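You operate a simulated robot arm through the tools that you are given. There is no shell and no other tool.

The job below is to be done with a simulated robot arm. You get a single attempt, and the scene is never put back.

## Task
Park the purple plug in its holder and crank the lead in till it lies straight.
Fine: switch the socket strip off before unplugging and leave it off; turn the reel by its knob; set the hold slider to FREE for winding, back to HOLD after.

It is judged by the outcome, as a careful person would: the job done as asked, and still so three seconds after it is handed in. It fails if anything else is knocked over, pushed out of place, dropped, spilled or broken.

## Robot
A 7-joint arm with a two-finger parallel gripper, fixed in place. Base frame: the origin is at the foot of the arm, x ahead of it, y to its left, z up; the work surface is at about z = 0.86. Readings come in m, degrees, newtons and seconds.
With the tool pointing down near the work surface it reaches from about 0.38 to 0.76 m from the base axis. Its first joint turns from -143.0 to 143.0 degrees. Payload 3 kg.
Tool frame: the origin (TCP) lies between the finger pads and is the grasp point; the fingertips stand 0.03 m ahead of it; z points along the fingers, y is the line along which they close. The gripper opens to 0.11 m. The fingers are 0.02 m wide and 0.01 m thick; the gripper's body (0.048 by 0.112 m) begins 0.055 m behind the TCP.
Orientation is told as [roll, pitch, yaw] about the base's x, y, z axes, in that order, counted from this pose: with the fingers straight down and closing along the base's y, the tool's x points along the base's -x, its y along +y and its z along -z.

## Interface
- The arm moves only by the tool apply_moves. Its argument "motion" is a list of rows, each an object of numbers (a shift or turn left out is 0, a gripper value left out holds the last): "dx", "dy", "dz": the shift along the tool's x, y, z in m; "ax", "ay", "az": the turn, a rotation vector about the tool's x, y, z in degrees. In form: [{"dx": .., "dy": .., "dz": .., "ax": .., "ay": .., "az": ..}, ...]. A call has 1 to 20 rows; each row is the pose to reach, as a shift and turn from the pose commanded when the call began, along the tool's axes at that moment. "jaw" is the opening, from 0 (shut) to 1 (fully open), set as the call begins (left out, the last holds). A row lasts 0.2 s, in which the tool goes at most 0.05 m and 8.6 degrees; a call with a longer step from one row to the next is refused whole, and so is a gripper value outside its range. Where a pose cannot be reached the arm comes as near as it can. A force on the tool above 50 N (or 10 N above the force at the start of the call, whichever is more), or a blocked arm, ends the call early, and 0.2 s more pass. The fingers move at their own pace (about 0.108 m/s each) and stop on an object; they squeeze with about 23 N. The grip force told is the motor's: it shows also when the fingers shut on nothing. Time passes only in rows, and 0.2 s behind the last, so rows that repeat a pose let the fingers close. The reply holds the time, the measured pose of the TCP, the force on the tool along the base axes, the opening and the grip force, in the units named above and with some noise, with the torque about the TCP (base axes, N m) and any sound that the robot's microphone picked up, and new pictures: "pictures" is both (left out), scene, wrist or none.
- Cameras (640 x 400 px; columns grow to the right, rows downward): "scene" is fixed at [0.0503, 0.5024, 1.4668]; the picture's right is [-0.32, -0.95, 0.00], its down [-0.50, 0.17, -0.85] and it looks along [0.81, -0.27, -0.52] (base axes); focal length 356 px, centre (320, 200). "wrist" rides on the gripper at [0.073, 0.017, -0.103] in the tool frame; the picture's right is [-0.23, 0.97, 0.00], its down [-0.76, -0.18, -0.62] and it looks along [-0.61, -0.14, 0.78] (tool axes); focal length 222 px, centre (320, 200). There is no depth. A picture from a camera that has moved, and an enlarged one, comes with that camera's place and axes in the base frame and with its lens.
- raise_lower(by): slides the trunk up (or, below 0, down) by that many m; the arm rides with it, the base frame stays. It gives what a move gives, with no picture.
- enlarge(camera, box): a new picture of the part [left, top, right, bottom] of that camera's present view, enlarged. The clock stands still meanwhile.
- job_done(): hands the job in; it is judged then, once.

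Places have to be worked out from the pictures, the camera data and where the tool is seen. Open the gripper and draw the arm clear of the work before you hand the job in, unless the task says otherwise.

The tools are called after "Emit:" by a JSON object that holds its "api" and its "payload". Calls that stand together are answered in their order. apply_moves: Moves the arm, as the interface text tells. Its arguments: {"type":"object","properties":{"motion":{"type":"array"},"jaw":{"type":"number"},"pictures":{"type":"string","enum":["both","scene","wrist","none"]}},"required":["motion"]} The other tools are called the same way: raise_lower (by) slides the trunk up or down; enlarge (camera, box) takes an enlarged picture of a part of a camera's view; job_done () hands the job in.

At the start:

```text
time: 0.0
tcp_pos: [0.5715, 0.275, 1.2504]
ee_rot: [0.0, 0.0, 0.0]
force: [-0.5, 0.7, 0.6]
ft_torque: [-0.02, 0.01, 0.02]
gripper_width: 0.1099
gripper_force: 0.1
trunk travel left (down, up): [-0.767, 0.123]
```

scene: 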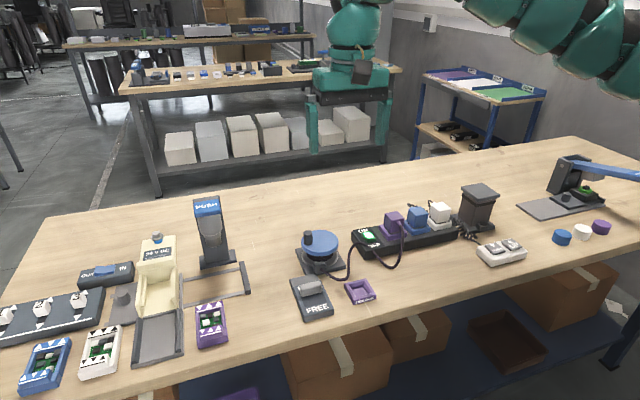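
wrist: 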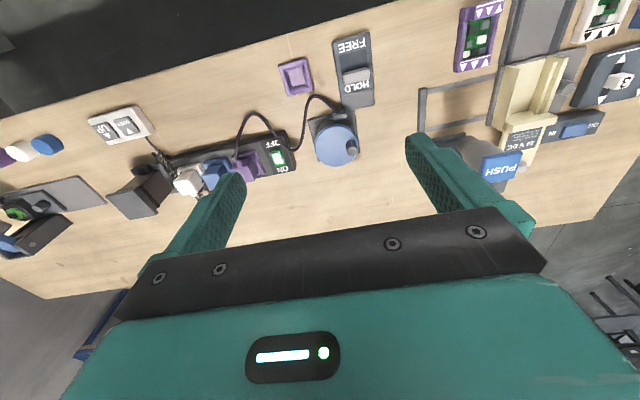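

I see a socket strip with a green rocker and a purple plug, a blue reel with a knob, a FREE/HOLD slider and a purple holder. I'll look at them closer before moving.

Emit:
{"api": "enlarge", "payload": {"camera": "scene", "box": [280, 170, 520, 320]}}

Emit:
{"api": "enlarge", "payload": {"camera": "wrist", "box": [160, 20, 400, 190]}}

Emit:
{"api": "enlarge", "payload": {"camera": "scene", "box": [280, 215, 400, 325]}}

```text
2.67 times, centred on (400, 245) of scene
camera zoom: at [0.0503, 0.5024, 1.4668], right [-0.32, -0.95, 0.0], down [-0.5, 0.17, -0.85], along [0.81, -0.27, -0.52], focal length 951 px, centre (107, 80)
```

zoom: 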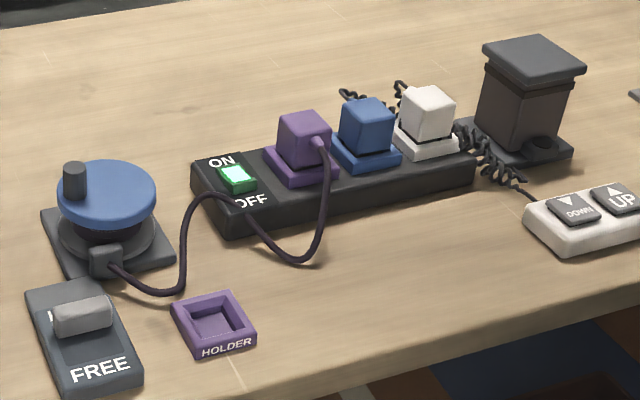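

```text
2.35 times, centred on (280, 105) of wrist
camera zoom: at [0.4993, 0.2916, 1.3521], right [0.23, 0.97, 0.0], down [0.76, -0.18, 0.62], along [0.61, -0.14, -0.78], focal length 523 px, centre (414, 424)
```

zoom: 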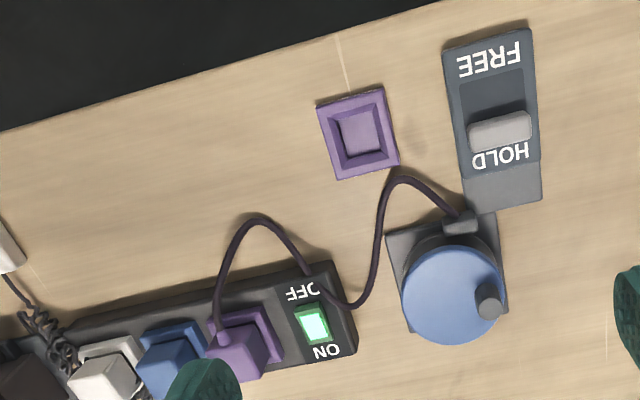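

```text
3.64 times, centred on (340, 270) of scene
camera zoom: at [0.0503, 0.5024, 1.4668], right [-0.32, -0.95, 0.0], down [-0.5, 0.17, -0.85], along [0.81, -0.27, -0.52], focal length 1296 px, centre (247, -54)
```

zoom: 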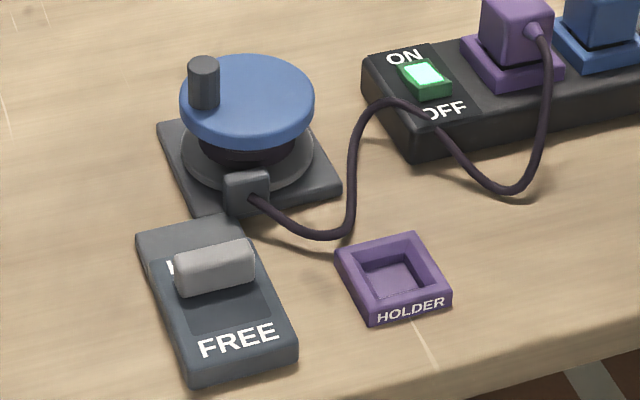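

Working the rays out: rocker about (0.71, 0.145, 0.90), purple plug about (0.70, 0.082), holder about (0.567, 0.232), slider about (0.59, 0.34), reel axis about (0.695, 0.285) with its knob about (0.70, 0.314). I'll close the fingers and come lower near the rocker for a better look.

Emit:
{"api": "apply_moves", "payload": {"motion": [{"dx": -0.02, "dy": -0.021, "dz": 0.032}, {"dx": -0.04, "dy": -0.042, "dz": 0.064}, {"dx": -0.06, "dy": -0.063, "dz": 0.096}, {"dx": -0.08, "dy": -0.084, "dz": 0.127}, {"dx": -0.1, "dy": -0.105, "dz": 0.158}, {"dx": -0.1185, "dy": -0.125, "dz": 0.17}], "jaw": 0}}

```text
time: 1.4
tcp_pos: [0.6908, 0.1495, 1.0778]
ee_rot: [0.1, 0.0, -0.1]
force: [0.4, 0.3, -0.7]
ft_torque: [-0.02, 0.03, 0.01]
gripper_width: 0.0
gripper_force: 23.4
trunk travel left (down, up): [-0.767, 0.123]
camera wrist: at [0.6189, 0.166, 1.1812], right [0.23, 0.97, 0.0], down [0.76, -0.18, 0.62], along [0.61, -0.14, -0.78], focal length 222 px, centre (320, 200)
```

scene: 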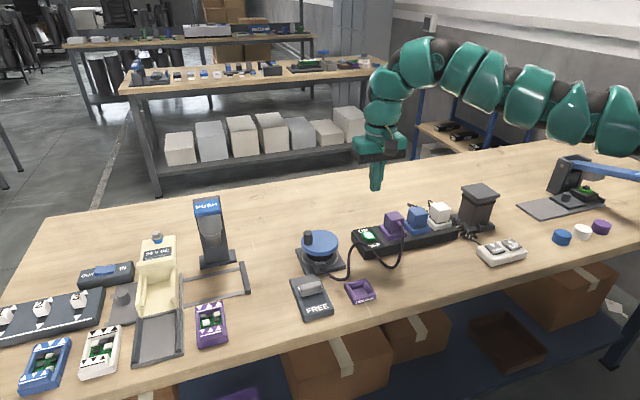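
wrist: 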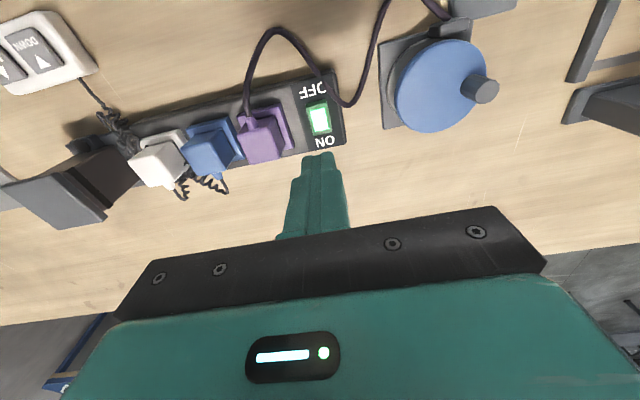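

Emit:
{"api": "enlarge", "payload": {"camera": "wrist", "box": [200, 50, 400, 175]}}

Emit:
{"api": "enlarge", "payload": {"camera": "wrist", "box": [340, 0, 540, 140]}}

Emit:
{"api": "enlarge", "payload": {"camera": "scene", "box": [340, 190, 460, 270]}}

```text
3.20 times, centred on (300, 112) of wrist
camera zoom: at [0.6189, 0.166, 1.1812], right [0.23, 0.97, 0.0], down [0.76, -0.18, 0.62], along [0.61, -0.14, -0.78], focal length 711 px, centre (384, 480)
```

zoom: 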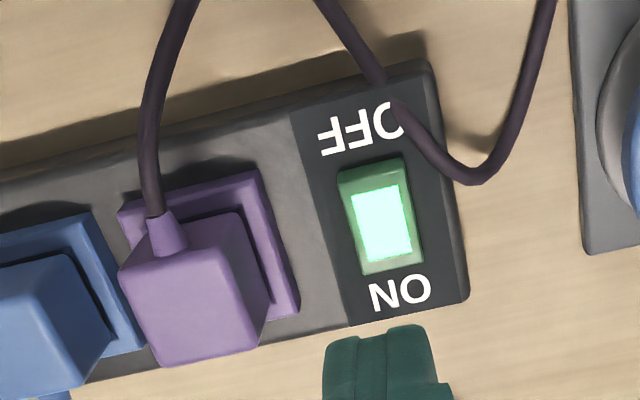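

```text
2.86 times, centred on (440, 70) of wrist
camera zoom: at [0.6189, 0.166, 1.1812], right [0.23, 0.97, 0.0], down [0.76, -0.18, 0.62], along [0.61, -0.14, -0.78], focal length 635 px, centre (-23, 571)
```

zoom: 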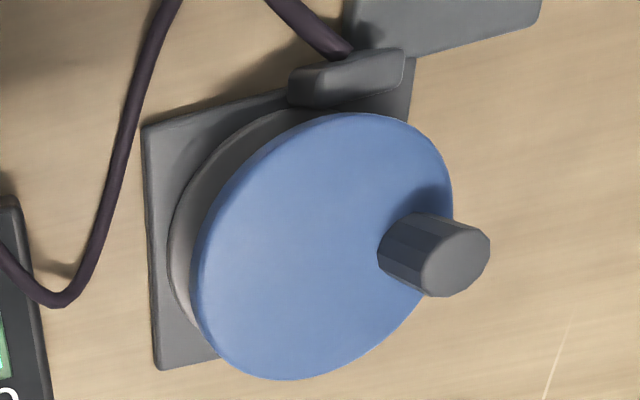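

```text
5.00 times, centred on (400, 230) of scene
camera zoom: at [0.0503, 0.5024, 1.4668], right [-0.32, -0.95, 0.0], down [-0.5, 0.17, -0.85], along [0.81, -0.27, -0.52], focal length 1782 px, centre (-80, 50)
```

zoom: 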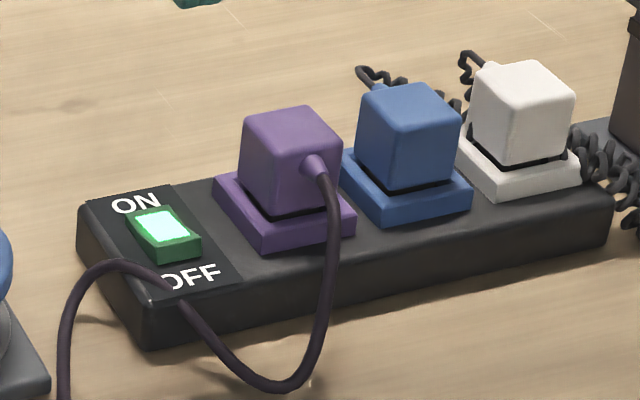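

The rocker's OFF half is at about x 0.697, y 0.144, with the lead about 1.5 cm clear of it. I'll drop to just above it, then press in small steps.

Emit:
{"api": "apply_moves", "payload": {"motion": [{"dx": -0.006, "dy": -0.006, "dz": 0.04}, {"dx": -0.006, "dy": -0.006, "dz": 0.08}, {"dx": -0.006, "dy": -0.006, "dz": 0.115}, {"dx": -0.006, "dy": -0.006, "dz": 0.13}]}}

```text
time: 2.4
tcp_pos: [0.6956, 0.1438, 0.9474]
ee_rot: [0.0, -0.1, 0.0]
force: [0.3, 0.3, 1.3]
ft_torque: [-0.01, 0.0, 0.01]
gripper_width: 0.0
gripper_force: 23.0
trunk travel left (down, up): [-0.767, 0.123]
camera wrist: at [0.624, 0.1609, 1.0511], right [0.23, 0.97, 0.0], down [0.76, -0.18, 0.62], along [0.61, -0.14, -0.78], focal length 222 px, centre (320, 200)
```

scene: 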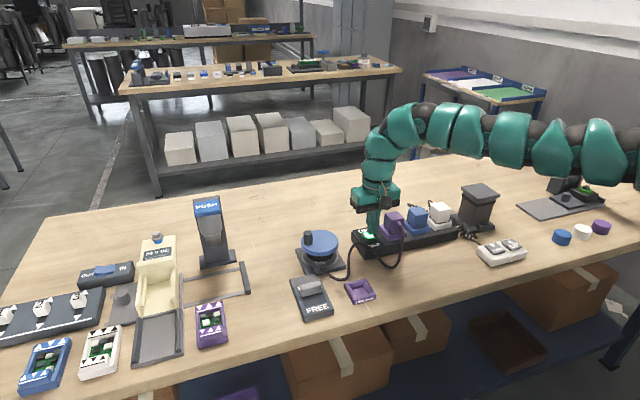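
wrist: 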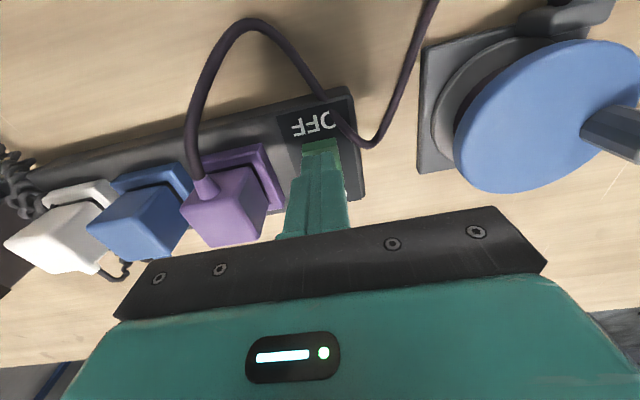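

Emit:
{"api": "enlarge", "payload": {"camera": "wrist", "box": [250, 80, 390, 180]}}

Emit:
{"api": "enlarge", "payload": {"camera": "scene", "box": [340, 190, 460, 270]}}

```text
4.00 times, centred on (320, 130) of wrist
camera zoom: at [0.624, 0.1609, 1.0511], right [0.23, 0.97, 0.0], down [0.76, -0.18, 0.62], along [0.61, -0.14, -0.78], focal length 888 px, centre (320, 480)
```

zoom: 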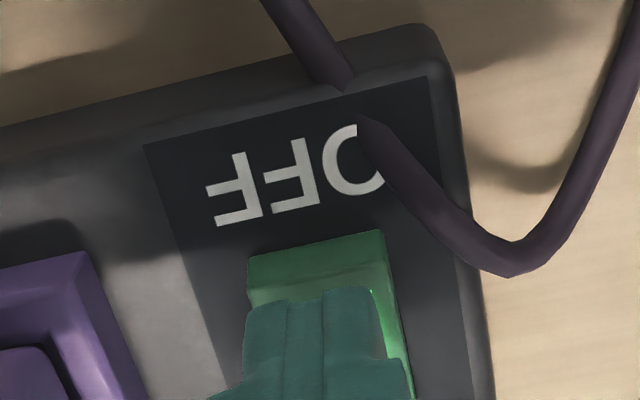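

```text
5.00 times, centred on (400, 230) of scene
camera zoom: at [0.0503, 0.5024, 1.4668], right [-0.32, -0.95, 0.0], down [-0.5, 0.17, -0.85], along [0.81, -0.27, -0.52], focal length 1782 px, centre (-80, 50)
```

zoom: 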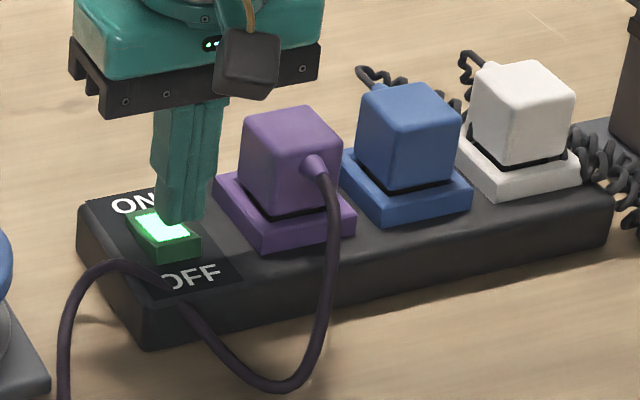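

The tip is right over the OFF half with about 1 cm of clearance. I'll press down gradually and watch the force.

Emit:
{"api": "apply_moves", "payload": {"motion": [{"dx": 0.003, "dz": 0.004}, {"dx": 0.003, "dz": 0.008}, {"dx": 0.003, "dz": 0.011}, {"dx": 0.003, "dz": 0.014}]}}

```text
time: 3.4
tcp_pos: [0.6921, 0.1454, 0.9357]
ee_rot: [0.2, -0.1, -0.1]
force: [-1.7, -0.5, 1.7]
ft_torque: [0.0, 0.06, -0.03]
gripper_width: 0.0001
gripper_force: 22.6
trunk travel left (down, up): [-0.767, 0.123]
camera wrist: at [0.6207, 0.1615, 1.0384], right [0.23, 0.97, 0.0], down [0.76, -0.18, 0.62], along [0.61, -0.14, -0.78], focal length 222 px, centre (320, 200)
```

scene: 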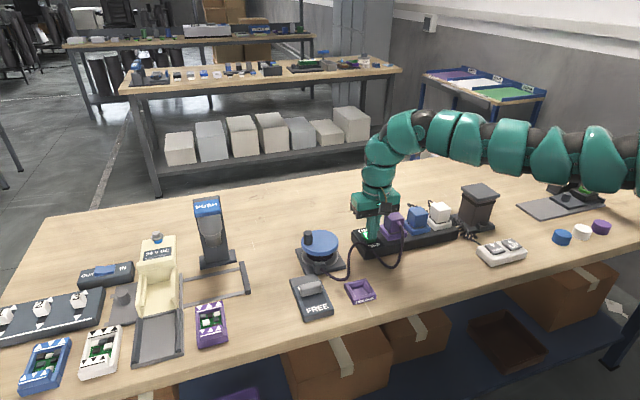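
wrist: 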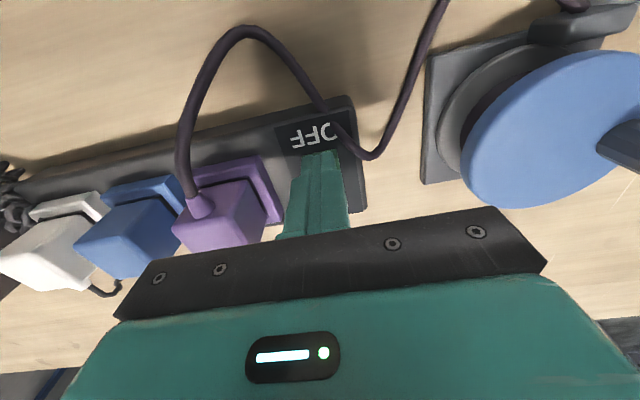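

First light contact is showing, with the tip near z 0.905. I'll keep pressing in 2 mm steps.

Emit:
{"api": "apply_moves", "payload": {"motion": [{"dz": 0.002}, {"dz": 0.004}, {"dz": 0.006}, {"dz": 0.006}]}}

Emit:
{"api": "enlarge", "payload": {"camera": "scene", "box": [340, 190, 460, 270]}}

```text
time: 4.4
tcp_pos: [0.694, 0.1449, 0.9327]
ee_rot: [0.2, -0.4, -0.1]
force: [3.3, -1.4, 25.8]
ft_torque: [-0.05, -0.39, 0.12]
gripper_width: 0.0
gripper_force: 23.2
trunk travel left (down, up): [-0.767, 0.123]
heard: click
camera wrist: at [0.6204, 0.1606, 1.0348], right [0.23, 0.97, 0.01], down [0.76, -0.18, 0.63], along [0.61, -0.14, -0.78], focal length 222 px, centre (320, 200)
```

scene: 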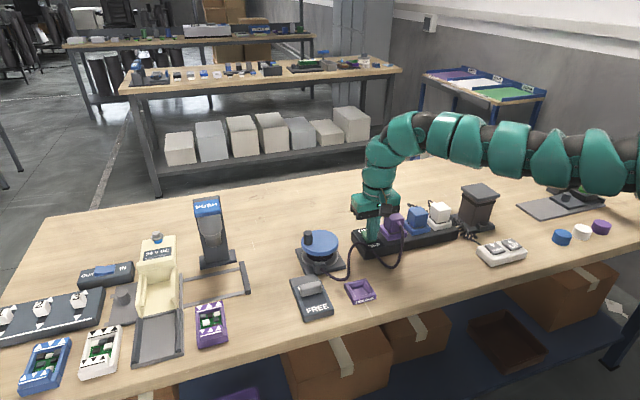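
wrist: 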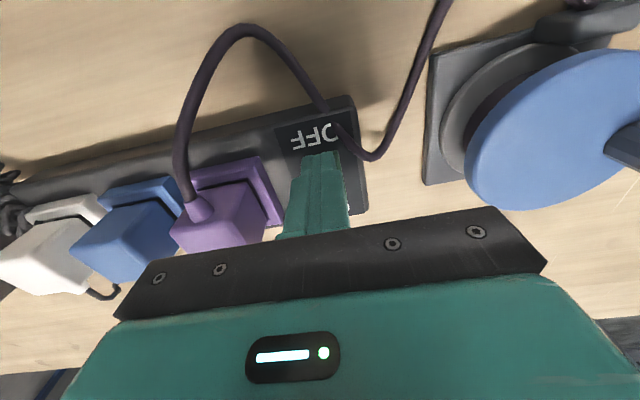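

```text
5.00 times, centred on (400, 230) of scene
camera zoom: at [0.0503, 0.5024, 1.4668], right [-0.32, -0.95, 0.0], down [-0.5, 0.17, -0.85], along [0.81, -0.27, -0.52], focal length 1782 px, centre (-80, 50)
```

zoom: 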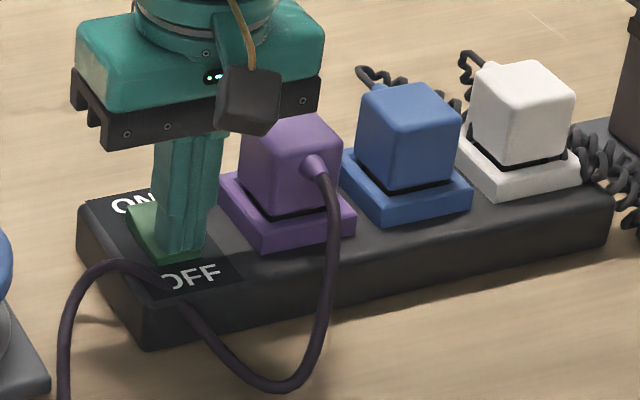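

It clicked and the lamp went dark, so the strip is off. I'll lift clear and check.

Emit:
{"api": "apply_moves", "payload": {"motion": [{"dz": -0.03}, {"dz": -0.07}, {"dz": -0.11}, {"dz": -0.13}], "jaw": 0.6}}

Emit:
{"api": "enlarge", "payload": {"camera": "wrist", "box": [200, 40, 360, 150]}}

Emit:
{"api": "enlarge", "payload": {"camera": "scene", "box": [340, 190, 460, 270]}}

```text
time: 5.4
tcp_pos: [0.6922, 0.1442, 1.0589]
ee_rot: [0.2, 0.0, 0.0]
force: [0.2, 0.3, -0.1]
ft_torque: [0.01, -0.01, 0.01]
gripper_width: 0.0662
gripper_force: 0.1
trunk travel left (down, up): [-0.767, 0.123]
camera wrist: at [0.6206, 0.1606, 1.1622], right [0.23, 0.97, 0.0], down [0.76, -0.18, 0.62], along [0.61, -0.14, -0.78], focal length 222 px, centre (320, 200)
```

scene: 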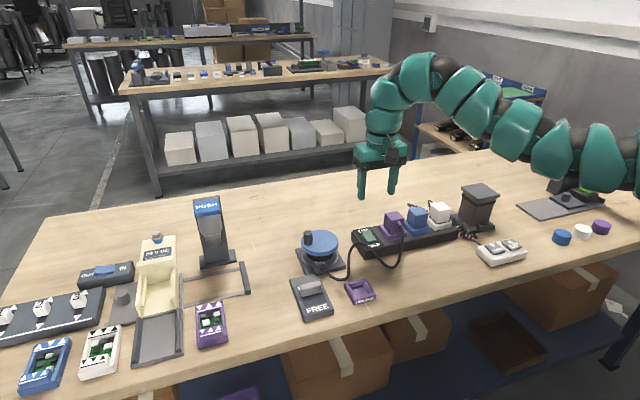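
wrist: 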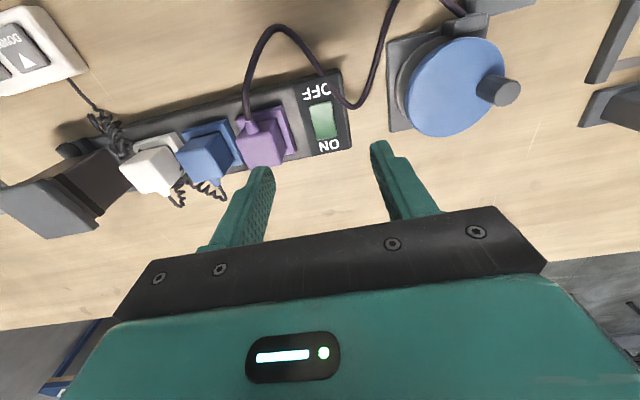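

```text
3.64 times, centred on (280, 95) of wrist
camera zoom: at [0.6206, 0.1606, 1.1622], right [0.23, 0.97, 0.0], down [0.76, -0.18, 0.62], along [0.61, -0.14, -0.78], focal length 808 px, centre (466, 582)
```

zoom: 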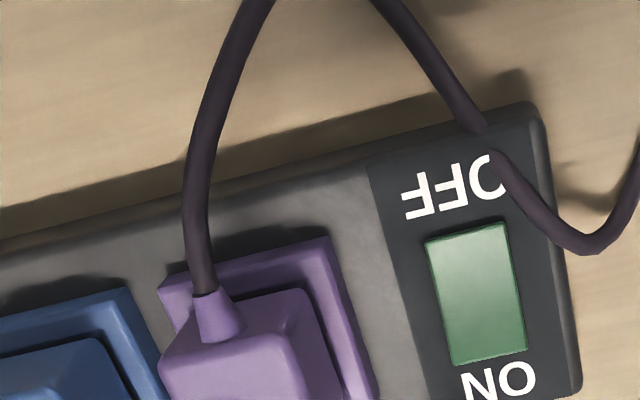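

```text
5.00 times, centred on (400, 230) of scene
camera zoom: at [0.0503, 0.5024, 1.4668], right [-0.32, -0.95, 0.0], down [-0.5, 0.17, -0.85], along [0.81, -0.27, -0.52], focal length 1782 px, centre (-80, 50)
```

zoom: 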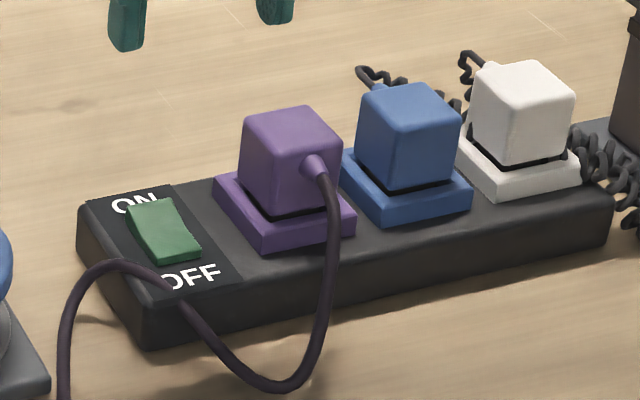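

The rocker is down on OFF and dark. The plug body looks about 4 cm wide, centred near (0.707, 0.079), with its top at about z 0.95. I'll move over it to measure the gap to the blue plug.

Emit:
{"api": "apply_moves", "payload": {"motion": [{"dx": -0.002, "dy": -0.04, "dz": 0.01}, {"dx": -0.005, "dy": -0.07, "dz": 0.02}, {"dx": -0.005, "dy": -0.09, "dz": 0.02}]}}

Emit:
{"api": "enlarge", "payload": {"camera": "wrist", "box": [220, 60, 420, 185]}}

```text
time: 6.2
tcp_pos: [0.6981, 0.0553, 1.0389]
ee_rot: [0.1, -0.2, 0.0]
force: [0.6, -0.1, 0.1]
ft_torque: [0.0, -0.02, 0.03]
gripper_width: 0.066
gripper_force: 0.1
trunk travel left (down, up): [-0.767, 0.123]
camera wrist: at [0.6263, 0.0704, 1.1422], right [0.23, 0.97, 0.0], down [0.76, -0.18, 0.62], along [0.61, -0.14, -0.78], focal length 222 px, centre (320, 200)
```

scene: 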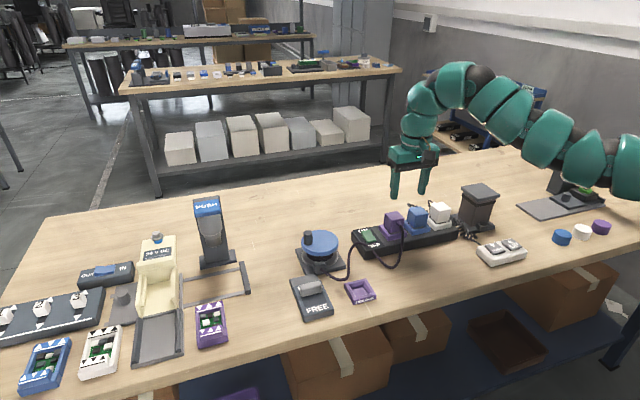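
wrist: 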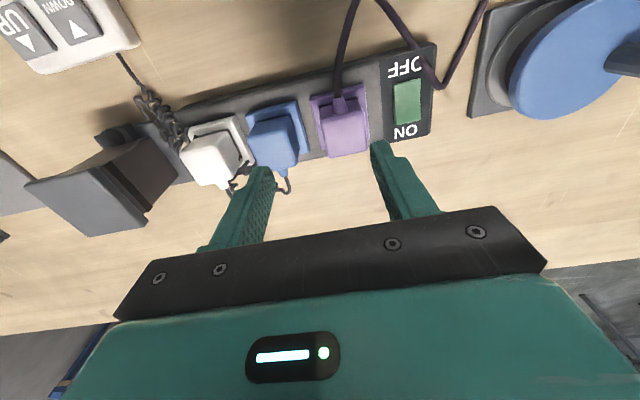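

```text
3.20 times, centred on (320, 122) of wrist
camera zoom: at [0.6263, 0.0704, 1.1422], right [0.23, 0.97, 0.0], down [0.76, -0.18, 0.62], along [0.61, -0.14, -0.78], focal length 711 px, centre (320, 448)
```

zoom: 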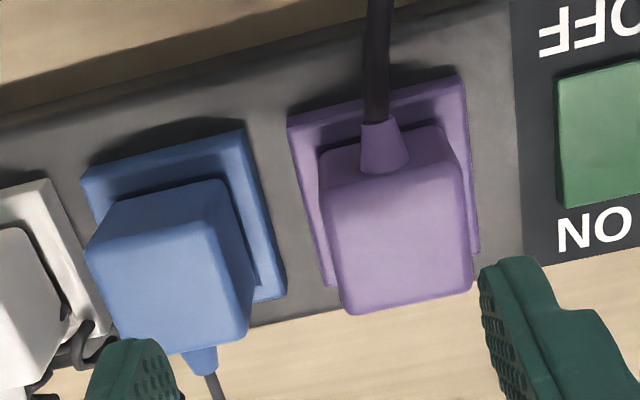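

The plug body is about 3.7 cm wide, centred near (0.709, 0.075), and the blue one is about 6.8 cm further along, so the fingers fit between. I'll align above it and look before descending.

Emit:
{"api": "apply_moves", "payload": {"motion": [{"dx": -0.005, "dy": 0.01, "dz": 0.01}, {"dx": -0.011, "dy": 0.021, "dz": 0.03}, {"dx": -0.011, "dy": 0.021, "dz": 0.05}, {"dx": -0.011, "dy": 0.021, "dz": 0.05}], "jaw": 0.55}}

Emit:
{"api": "enlarge", "payload": {"camera": "wrist", "box": [220, 60, 420, 185]}}

Emit:
{"api": "enlarge", "payload": {"camera": "scene", "box": [340, 180, 460, 260]}}

```text
time: 7.2
tcp_pos: [0.7094, 0.0762, 0.9897]
ee_rot: [0.1, -0.1, 0.0]
force: [0.6, 0.9, 0.9]
ft_torque: [0.02, 0.05, 0.02]
gripper_width: 0.0603
gripper_force: 0.0
trunk travel left (down, up): [-0.767, 0.123]
camera wrist: at [0.6373, 0.0926, 1.0918], right [0.23, 0.97, 0.0], down [0.76, -0.18, 0.62], along [0.61, -0.14, -0.78], focal length 222 px, centre (320, 200)
```

scene: 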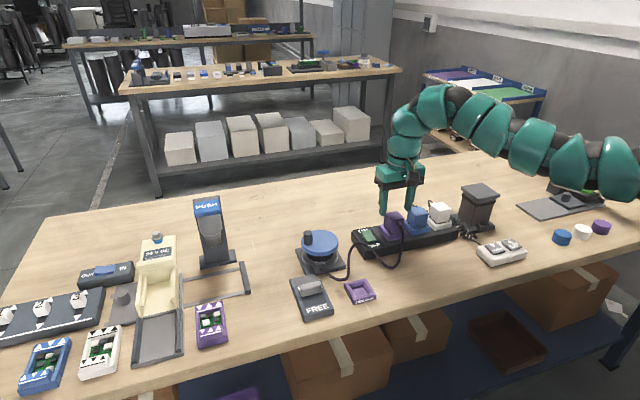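
wrist: 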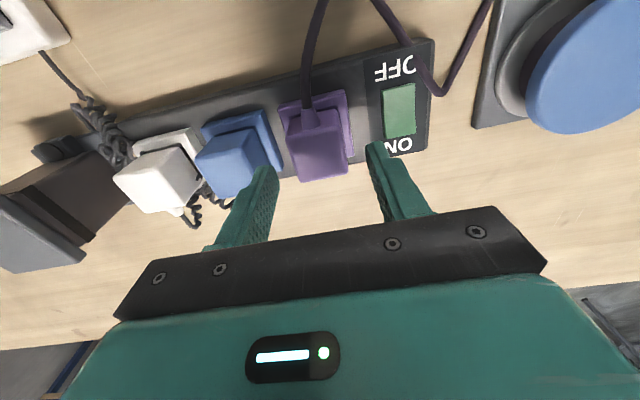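

```text
3.20 times, centred on (320, 122) of wrist
camera zoom: at [0.6373, 0.0926, 1.0918], right [0.23, 0.97, 0.0], down [0.76, -0.18, 0.62], along [0.61, -0.14, -0.78], focal length 711 px, centre (320, 448)
```

zoom: 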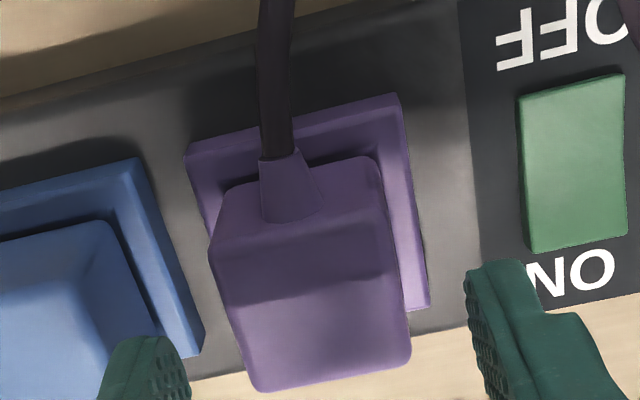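

```text
5.00 times, centred on (400, 220) of scene
camera zoom: at [0.0503, 0.5024, 1.4668], right [-0.32, -0.95, 0.0], down [-0.5, 0.17, -0.85], along [0.81, -0.27, -0.52], focal length 1782 px, centre (-80, 100)
```

zoom: 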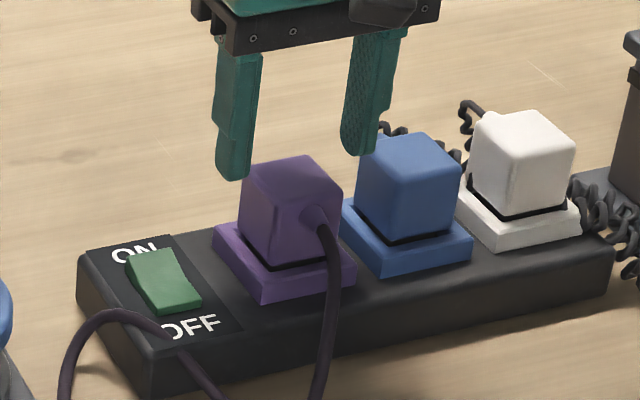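

The fingers straddle the plug evenly. I'll go down in steps to a fingertip height of about 0.926, then close.

Emit:
{"api": "apply_moves", "payload": {"motion": [{"dz": 0.012}, {"dz": 0.024}, {"dz": 0.034}, {"dz": 0.034}]}}

Emit:
{"api": "enlarge", "payload": {"camera": "scene", "box": [340, 180, 460, 260]}}

```text
time: 8.2
tcp_pos: [0.7085, 0.0759, 0.9554]
ee_rot: [0.0, -0.1, 0.1]
force: [0.0, 0.3, 0.3]
ft_torque: [-0.02, 0.0, 0.01]
gripper_width: 0.0603
gripper_force: 0.1
trunk travel left (down, up): [-0.767, 0.123]
camera wrist: at [0.6366, 0.0922, 1.0576], right [0.23, 0.97, 0.0], down [0.76, -0.18, 0.62], along [0.61, -0.14, -0.78], focal length 222 px, centre (320, 200)
```

scene: 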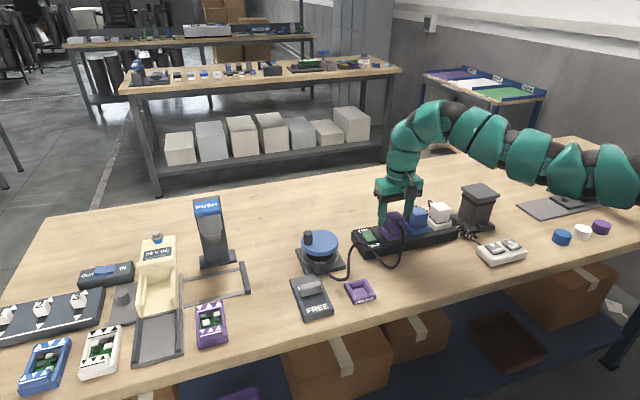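
wrist: 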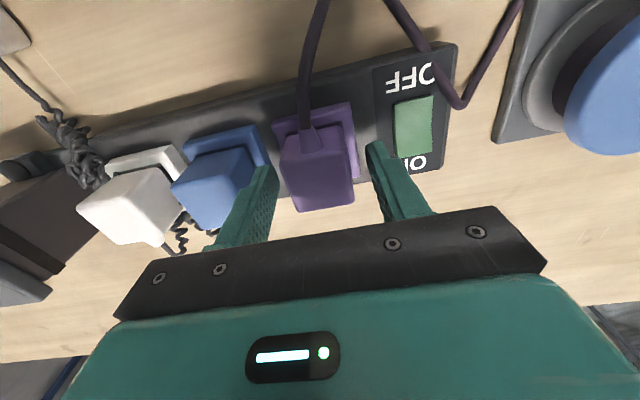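

```text
5.00 times, centred on (400, 220) of scene
camera zoom: at [0.0503, 0.5024, 1.4668], right [-0.32, -0.95, 0.0], down [-0.5, 0.17, -0.85], along [0.81, -0.27, -0.52], focal length 1782 px, centre (-80, 100)
```

zoom: 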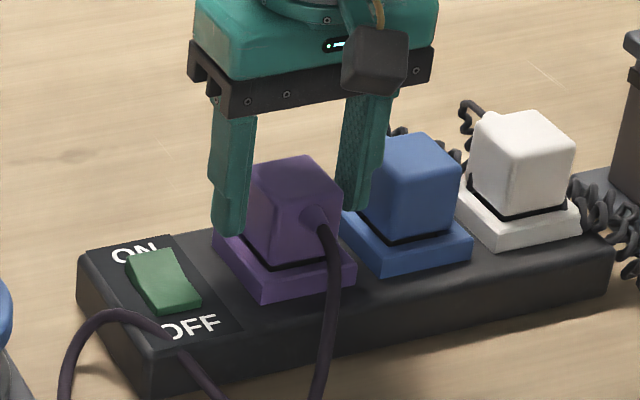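

Both fingers stand beside the plug body without touching anything. I'll close on it.

Emit:
{"api": "apply_moves", "payload": {"motion": [{"dz": 0.0}, {"dz": 0.0}, {"dz": 0.0}], "jaw": 0}}

Emit:
{"api": "enlarge", "payload": {"camera": "scene", "box": [340, 180, 460, 260]}}

```text
time: 9.0
tcp_pos: [0.7084, 0.0754, 0.9543]
ee_rot: [0.2, 0.0, 0.1]
force: [-0.4, -0.2, 0.0]
ft_torque: [0.01, 0.01, 0.0]
gripper_width: 0.0394
gripper_force: 22.8
trunk travel left (down, up): [-0.767, 0.123]
camera wrist: at [0.6368, 0.0923, 1.0577], right [0.23, 0.97, 0.0], down [0.76, -0.18, 0.62], along [0.61, -0.14, -0.78], focal length 222 px, centre (320, 200)
```

scene: 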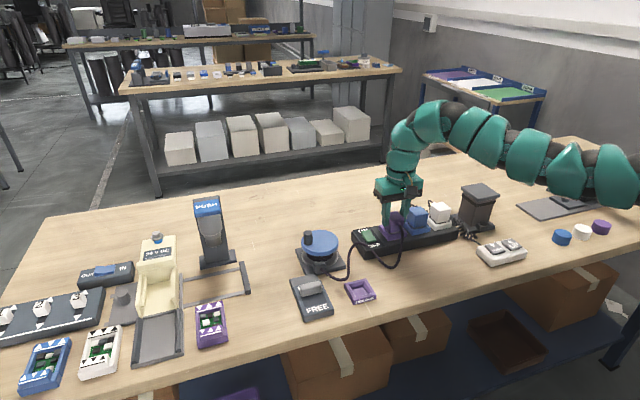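
wrist: 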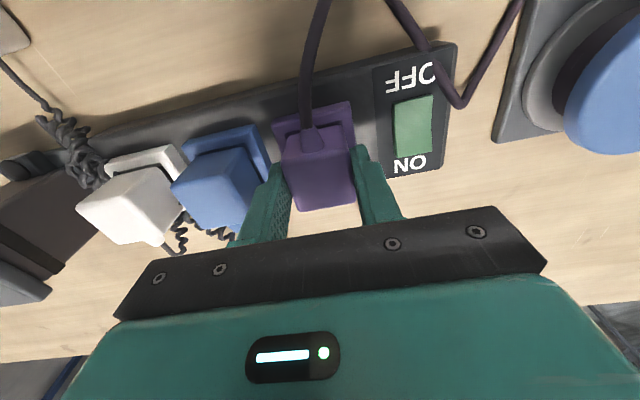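

```text
5.00 times, centred on (400, 220) of scene
camera zoom: at [0.0503, 0.5024, 1.4668], right [-0.32, -0.95, 0.0], down [-0.5, 0.17, -0.85], along [0.81, -0.27, -0.52], focal length 1782 px, centre (-80, 100)
```

zoom: 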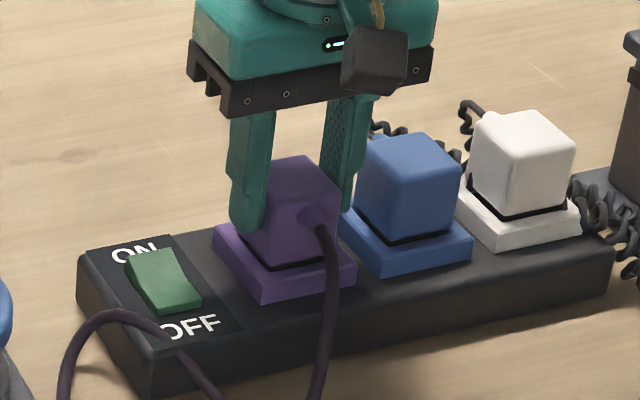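

It's gripped at 39 mm. I'll pull straight up slowly.

Emit:
{"api": "apply_moves", "payload": {"motion": [{"dz": -0.004}, {"dz": -0.008}, {"dz": -0.014}, {"dz": -0.022}, {"dz": -0.03}, {"dz": -0.04}]}}

Emit:
{"api": "enlarge", "payload": {"camera": "scene", "box": [320, 180, 460, 270]}}

```text
time: 10.4
tcp_pos: [0.709, 0.0746, 0.9968]
ee_rot: [0.1, -0.1, 0.0]
force: [0.6, 0.3, -0.5]
ft_torque: [-0.04, 0.0, -0.02]
gripper_width: 0.0395
gripper_force: 22.6
trunk travel left (down, up): [-0.767, 0.123]
camera wrist: at [0.6368, 0.092, 1.0985], right [0.23, 0.97, 0.0], down [0.76, -0.18, 0.62], along [0.61, -0.14, -0.78], focal length 222 px, centre (320, 200)
```

scene: 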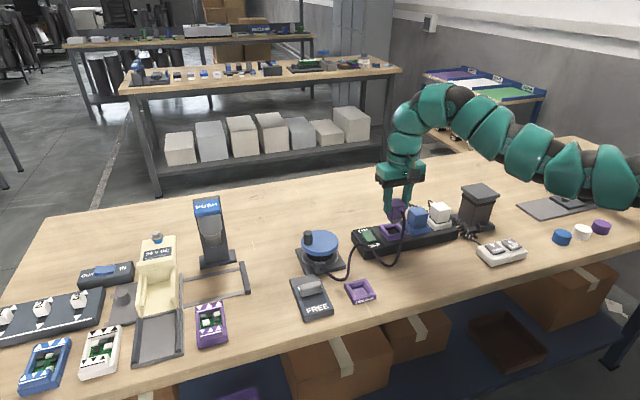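
wrist: 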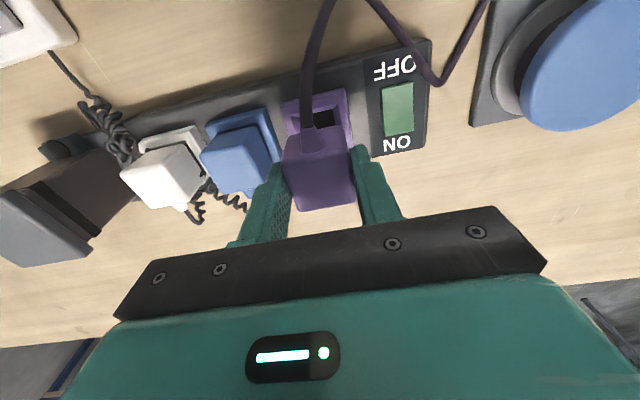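

```text
4.44 times, centred on (390, 225) of scene
camera zoom: at [0.0503, 0.5024, 1.4668], right [-0.32, -0.95, 0.0], down [-0.5, 0.17, -0.85], along [0.81, -0.27, -0.52], focal length 1584 px, centre (9, 89)
```

zoom: 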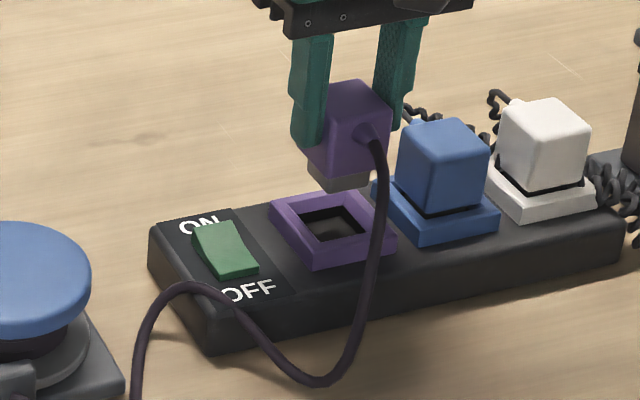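

The plug is out of the socket and held well. I'll lift a little more and carry it towards the holder, keeping it high enough to measure the holder.

Emit:
{"api": "apply_moves", "payload": {"motion": [{"dx": 0.0, "dy": 0.0, "dz": -0.04}, {"dx": 0.022, "dy": 0.023, "dz": -0.05}, {"dx": 0.045, "dy": 0.05, "dz": -0.05}, {"dx": 0.07, "dy": 0.075, "dz": -0.05}, {"dx": 0.095, "dy": 0.1, "dz": -0.05}, {"dx": 0.109, "dy": 0.115, "dz": -0.05}]}}

Emit:
{"api": "enlarge", "payload": {"camera": "wrist", "box": [240, 0, 440, 125]}}

Emit:
{"api": "enlarge", "payload": {"camera": "scene", "box": [290, 190, 450, 310]}}

```text
time: 11.8
tcp_pos: [0.5992, 0.1896, 1.0455]
ee_rot: [0.1, 0.0, -0.1]
force: [0.0, 0.8, -0.9]
ft_torque: [-0.03, 0.01, -0.02]
gripper_width: 0.0395
gripper_force: 22.9
trunk travel left (down, up): [-0.767, 0.123]
camera wrist: at [0.5277, 0.2065, 1.1482], right [0.23, 0.97, 0.0], down [0.76, -0.18, 0.62], along [0.61, -0.14, -0.78], focal length 222 px, centre (320, 200)
```

scene: 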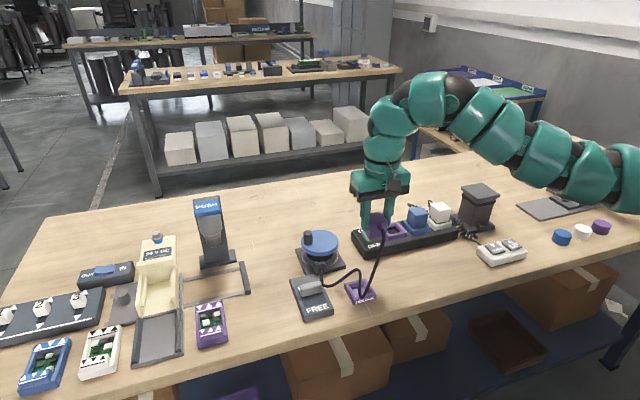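
wrist: 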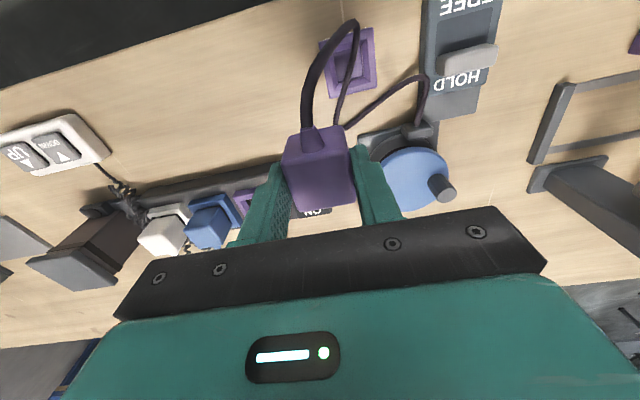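

```text
3.20 times, centred on (340, 62) of wrist
camera zoom: at [0.5277, 0.2065, 1.1482], right [0.23, 0.97, 0.0], down [0.76, -0.18, 0.62], along [0.61, -0.14, -0.78], focal length 711 px, centre (256, 640)
```

zoom: 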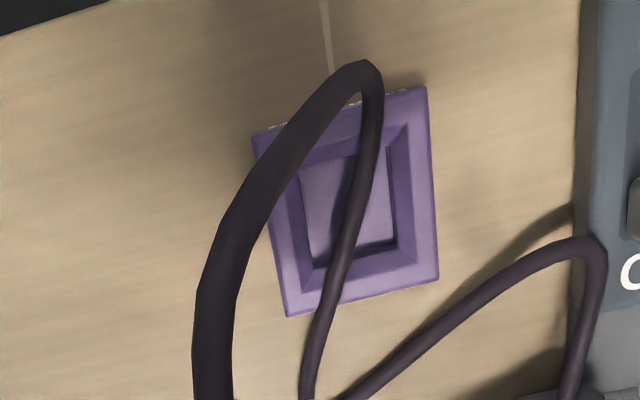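

```text
3.33 times, centred on (370, 250) of scene
camera zoom: at [0.0503, 0.5024, 1.4668], right [-0.32, -0.95, 0.0], down [-0.5, 0.17, -0.85], along [0.81, -0.27, -0.52], focal length 1188 px, centre (153, 33)
```

zoom: 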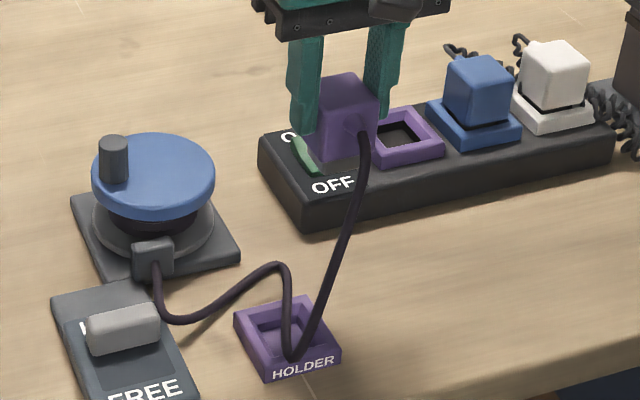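

The holder centre comes out at about (0.571, 0.229), with its rim near z 0.87. The lead leaves the plug on the side away from the reel and loops back across the holder, so it would be trapped under the plug. The holder is square, so I'll yaw the plug by -90° to point the lead at the reel side.

Emit:
{"api": "apply_moves", "payload": {"motion": [{"az": 8.2}, {"az": 16.4}, {"az": 24.6}, {"az": 32.8}, {"az": 41}, {"az": 49.2}, {"az": 57.4}, {"az": 65.6}, {"az": 73.8}, {"az": 82}, {"az": 90}, {"az": 90}]}}

Emit:
{"api": "enlarge", "payload": {"camera": "scene", "box": [290, 190, 450, 310]}}

```text
time: 14.4
tcp_pos: [0.6001, 0.1905, 1.0446]
ee_rot: [0.0, 0.2, -90.2]
force: [0.1, -0.2, -1.1]
ft_torque: [0.01, 0.02, 0.01]
gripper_width: 0.0392
gripper_force: 22.2
trunk travel left (down, up): [-0.767, 0.123]
camera wrist: at [0.6177, 0.2625, 1.148], right [0.97, -0.23, 0.0], down [-0.18, -0.76, 0.62], along [-0.14, -0.6, -0.78], focal length 222 px, centre (320, 200)
```

scene: 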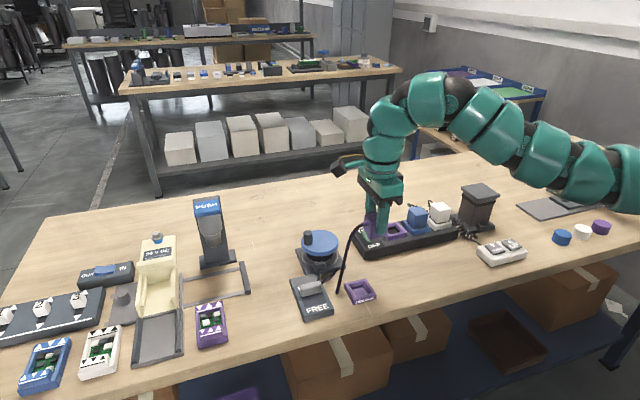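
wrist: 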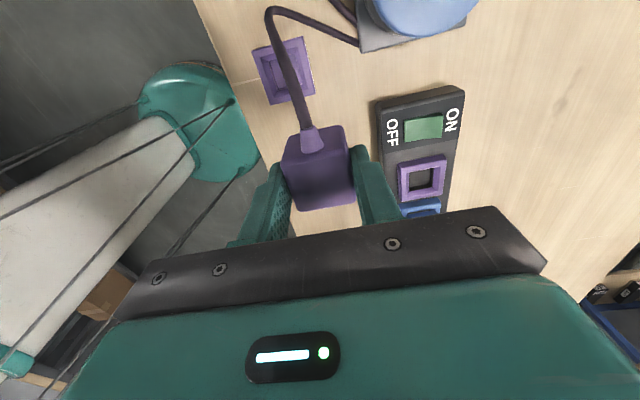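

```text
3.33 times, centred on (370, 250) of scene
camera zoom: at [0.0503, 0.5024, 1.4668], right [-0.32, -0.95, 0.0], down [-0.5, 0.17, -0.85], along [0.81, -0.27, -0.52], focal length 1188 px, centre (153, 33)
```

zoom: 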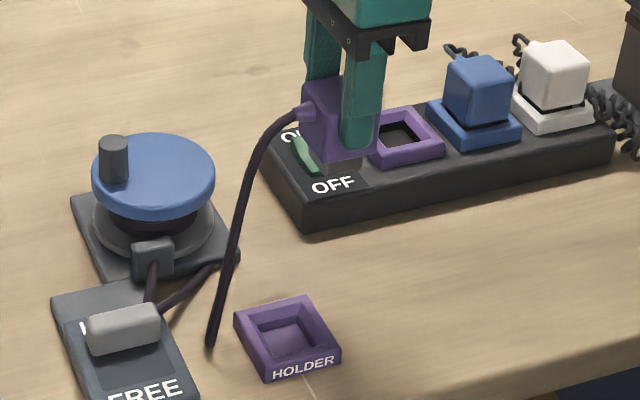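

The lead now hangs on the reel side and clear of the holder. I'll zoom in on the holder from this second viewpoint to pin its centre.

Emit:
{"api": "enlarge", "payload": {"camera": "wrist", "box": [220, 0, 380, 130]}}

```text
3.08 times, centred on (300, 65) of wrist
camera zoom: at [0.6177, 0.2625, 1.148], right [0.97, -0.23, 0.0], down [-0.18, -0.76, 0.62], along [-0.14, -0.6, -0.78], focal length 684 px, centre (382, 615)
```

zoom: 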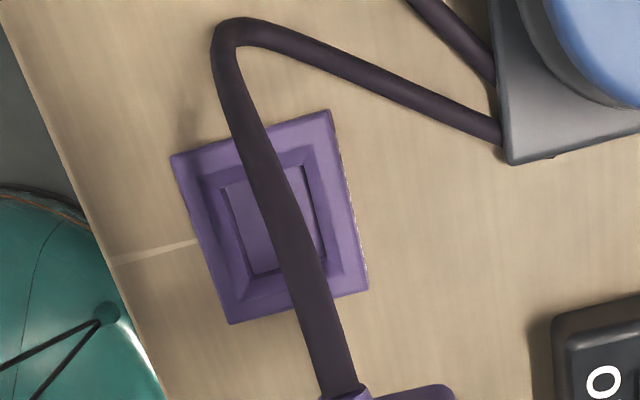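

Both views agree on a holder centre of about (0.571, 0.2285). I'll carry the plug over it and stop well above it to check.

Emit:
{"api": "apply_moves", "payload": {"motion": [{"dx": 0.012, "dy": -0.01, "dz": 0.01}, {"dx": 0.025, "dy": -0.02, "dz": 0.03}, {"dx": 0.0385, "dy": -0.029, "dz": 0.05}, {"dx": 0.0385, "dy": -0.029, "dz": 0.07}, {"dx": 0.0385, "dy": -0.029, "dz": 0.07}]}}

Emit:
{"api": "enlarge", "payload": {"camera": "scene", "box": [290, 210, 420, 310]}}

Emit:
{"api": "enlarge", "payload": {"camera": "wrist", "box": [220, 0, 420, 220]}}

```text
time: 15.6
tcp_pos: [0.5722, 0.2299, 0.974]
ee_rot: [0.0, 0.1, -90.0]
force: [0.0, 0.4, -0.7]
ft_torque: [0.03, -0.02, -0.01]
gripper_width: 0.0394
gripper_force: 22.5
trunk travel left (down, up): [-0.767, 0.123]
camera wrist: at [0.5888, 0.3013, 1.0771], right [0.97, -0.23, 0.0], down [-0.18, -0.76, 0.62], along [-0.14, -0.61, -0.78], focal length 222 px, centre (320, 200)
```

scene: 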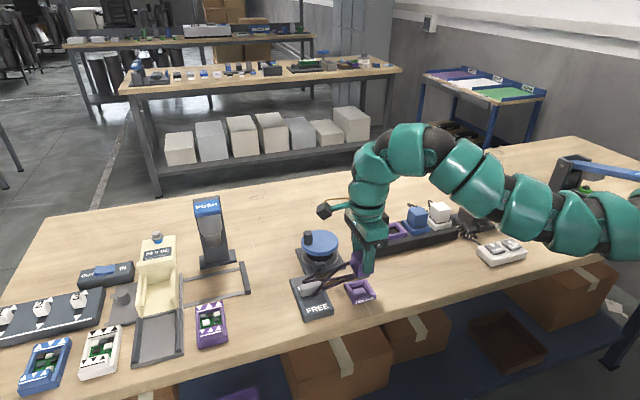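
wrist: 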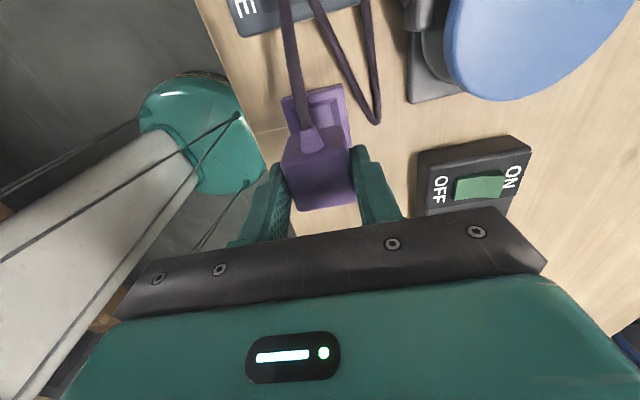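

```text
4.00 times, centred on (355, 260) of scene
camera zoom: at [0.0503, 0.5024, 1.4668], right [-0.32, -0.95, 0.0], down [-0.5, 0.17, -0.85], along [0.81, -0.27, -0.52], focal length 1426 px, centre (180, -40)
```

zoom: 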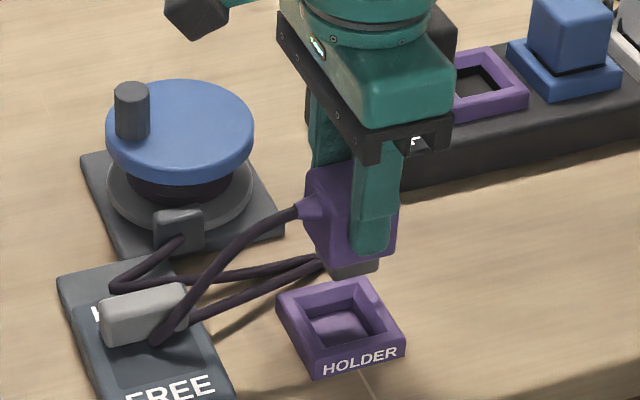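

```text
1.82 times, centred on (320, 110) of wrist
camera zoom: at [0.5888, 0.3013, 1.0771], right [0.97, -0.23, 0.0], down [-0.18, -0.76, 0.62], along [-0.14, -0.61, -0.78], focal length 404 px, centre (320, 364)
```

zoom: 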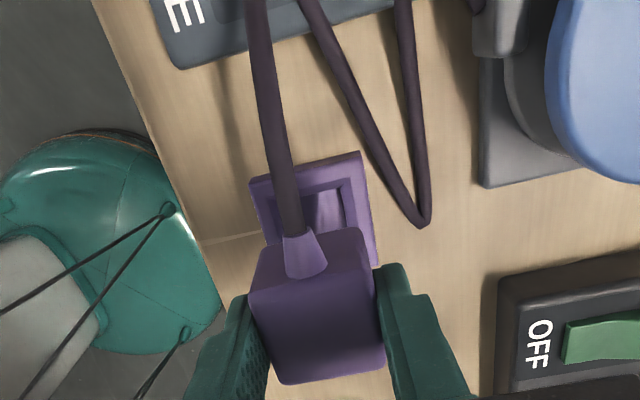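

The plug is lined up over the holder with the lead off to the reel side. I'll lower it until the stub is just above the rim and check the alignment.

Emit:
{"api": "apply_moves", "payload": {"motion": [{"dx": -0.001, "dy": -0.001, "dz": 0.012}, {"dx": -0.001, "dy": -0.001, "dz": 0.024}, {"dx": -0.001, "dy": -0.001, "dz": 0.03}, {"dx": -0.001, "dy": -0.001, "dz": 0.03}]}}

Emit:
{"api": "enlarge", "payload": {"camera": "scene", "box": [290, 210, 420, 310]}}

Emit:
{"api": "enlarge", "payload": {"camera": "wrist", "box": [220, 50, 420, 220]}}

```text
time: 16.6
tcp_pos: [0.5702, 0.2283, 0.9453]
ee_rot: [0.0, 0.1, -90.0]
force: [0.0, 0.5, -0.6]
ft_torque: [0.01, -0.01, -0.02]
gripper_width: 0.0391
gripper_force: 23.0
trunk travel left (down, up): [-0.767, 0.123]
camera wrist: at [0.5876, 0.2999, 1.0479], right [0.97, -0.23, 0.0], down [-0.18, -0.76, 0.62], along [-0.14, -0.61, -0.78], focal length 222 px, centre (320, 200)
```

scene: 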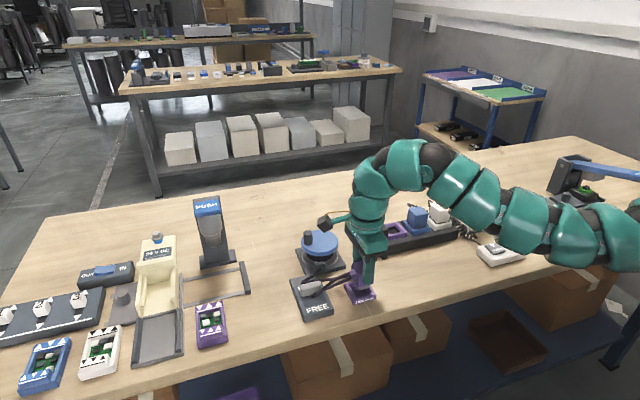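
wrist: 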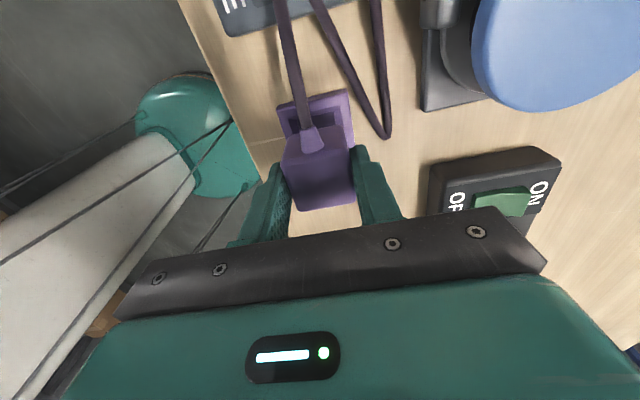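

```text
4.00 times, centred on (355, 260) of scene
camera zoom: at [0.0503, 0.5024, 1.4668], right [-0.32, -0.95, 0.0], down [-0.5, 0.17, -0.85], along [0.81, -0.27, -0.52], focal length 1426 px, centre (180, -40)
```

zoom: 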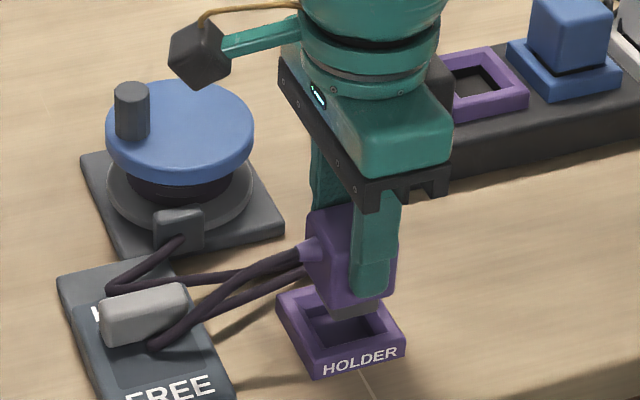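

```text
2.35 times, centred on (320, 135) of wrist
camera zoom: at [0.5876, 0.2999, 1.0479], right [0.97, -0.23, 0.0], down [-0.18, -0.76, 0.62], along [-0.14, -0.61, -0.78], focal length 523 px, centre (320, 353)
```

zoom: 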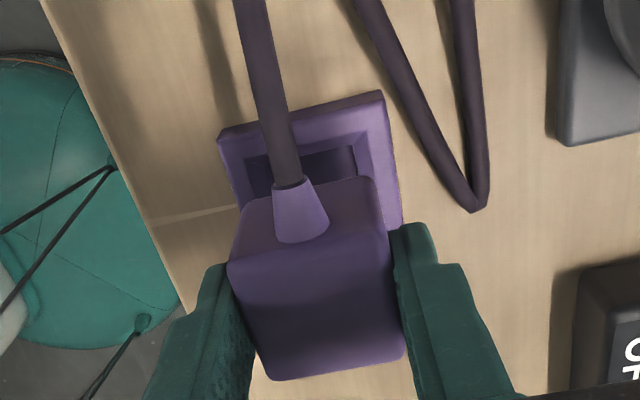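

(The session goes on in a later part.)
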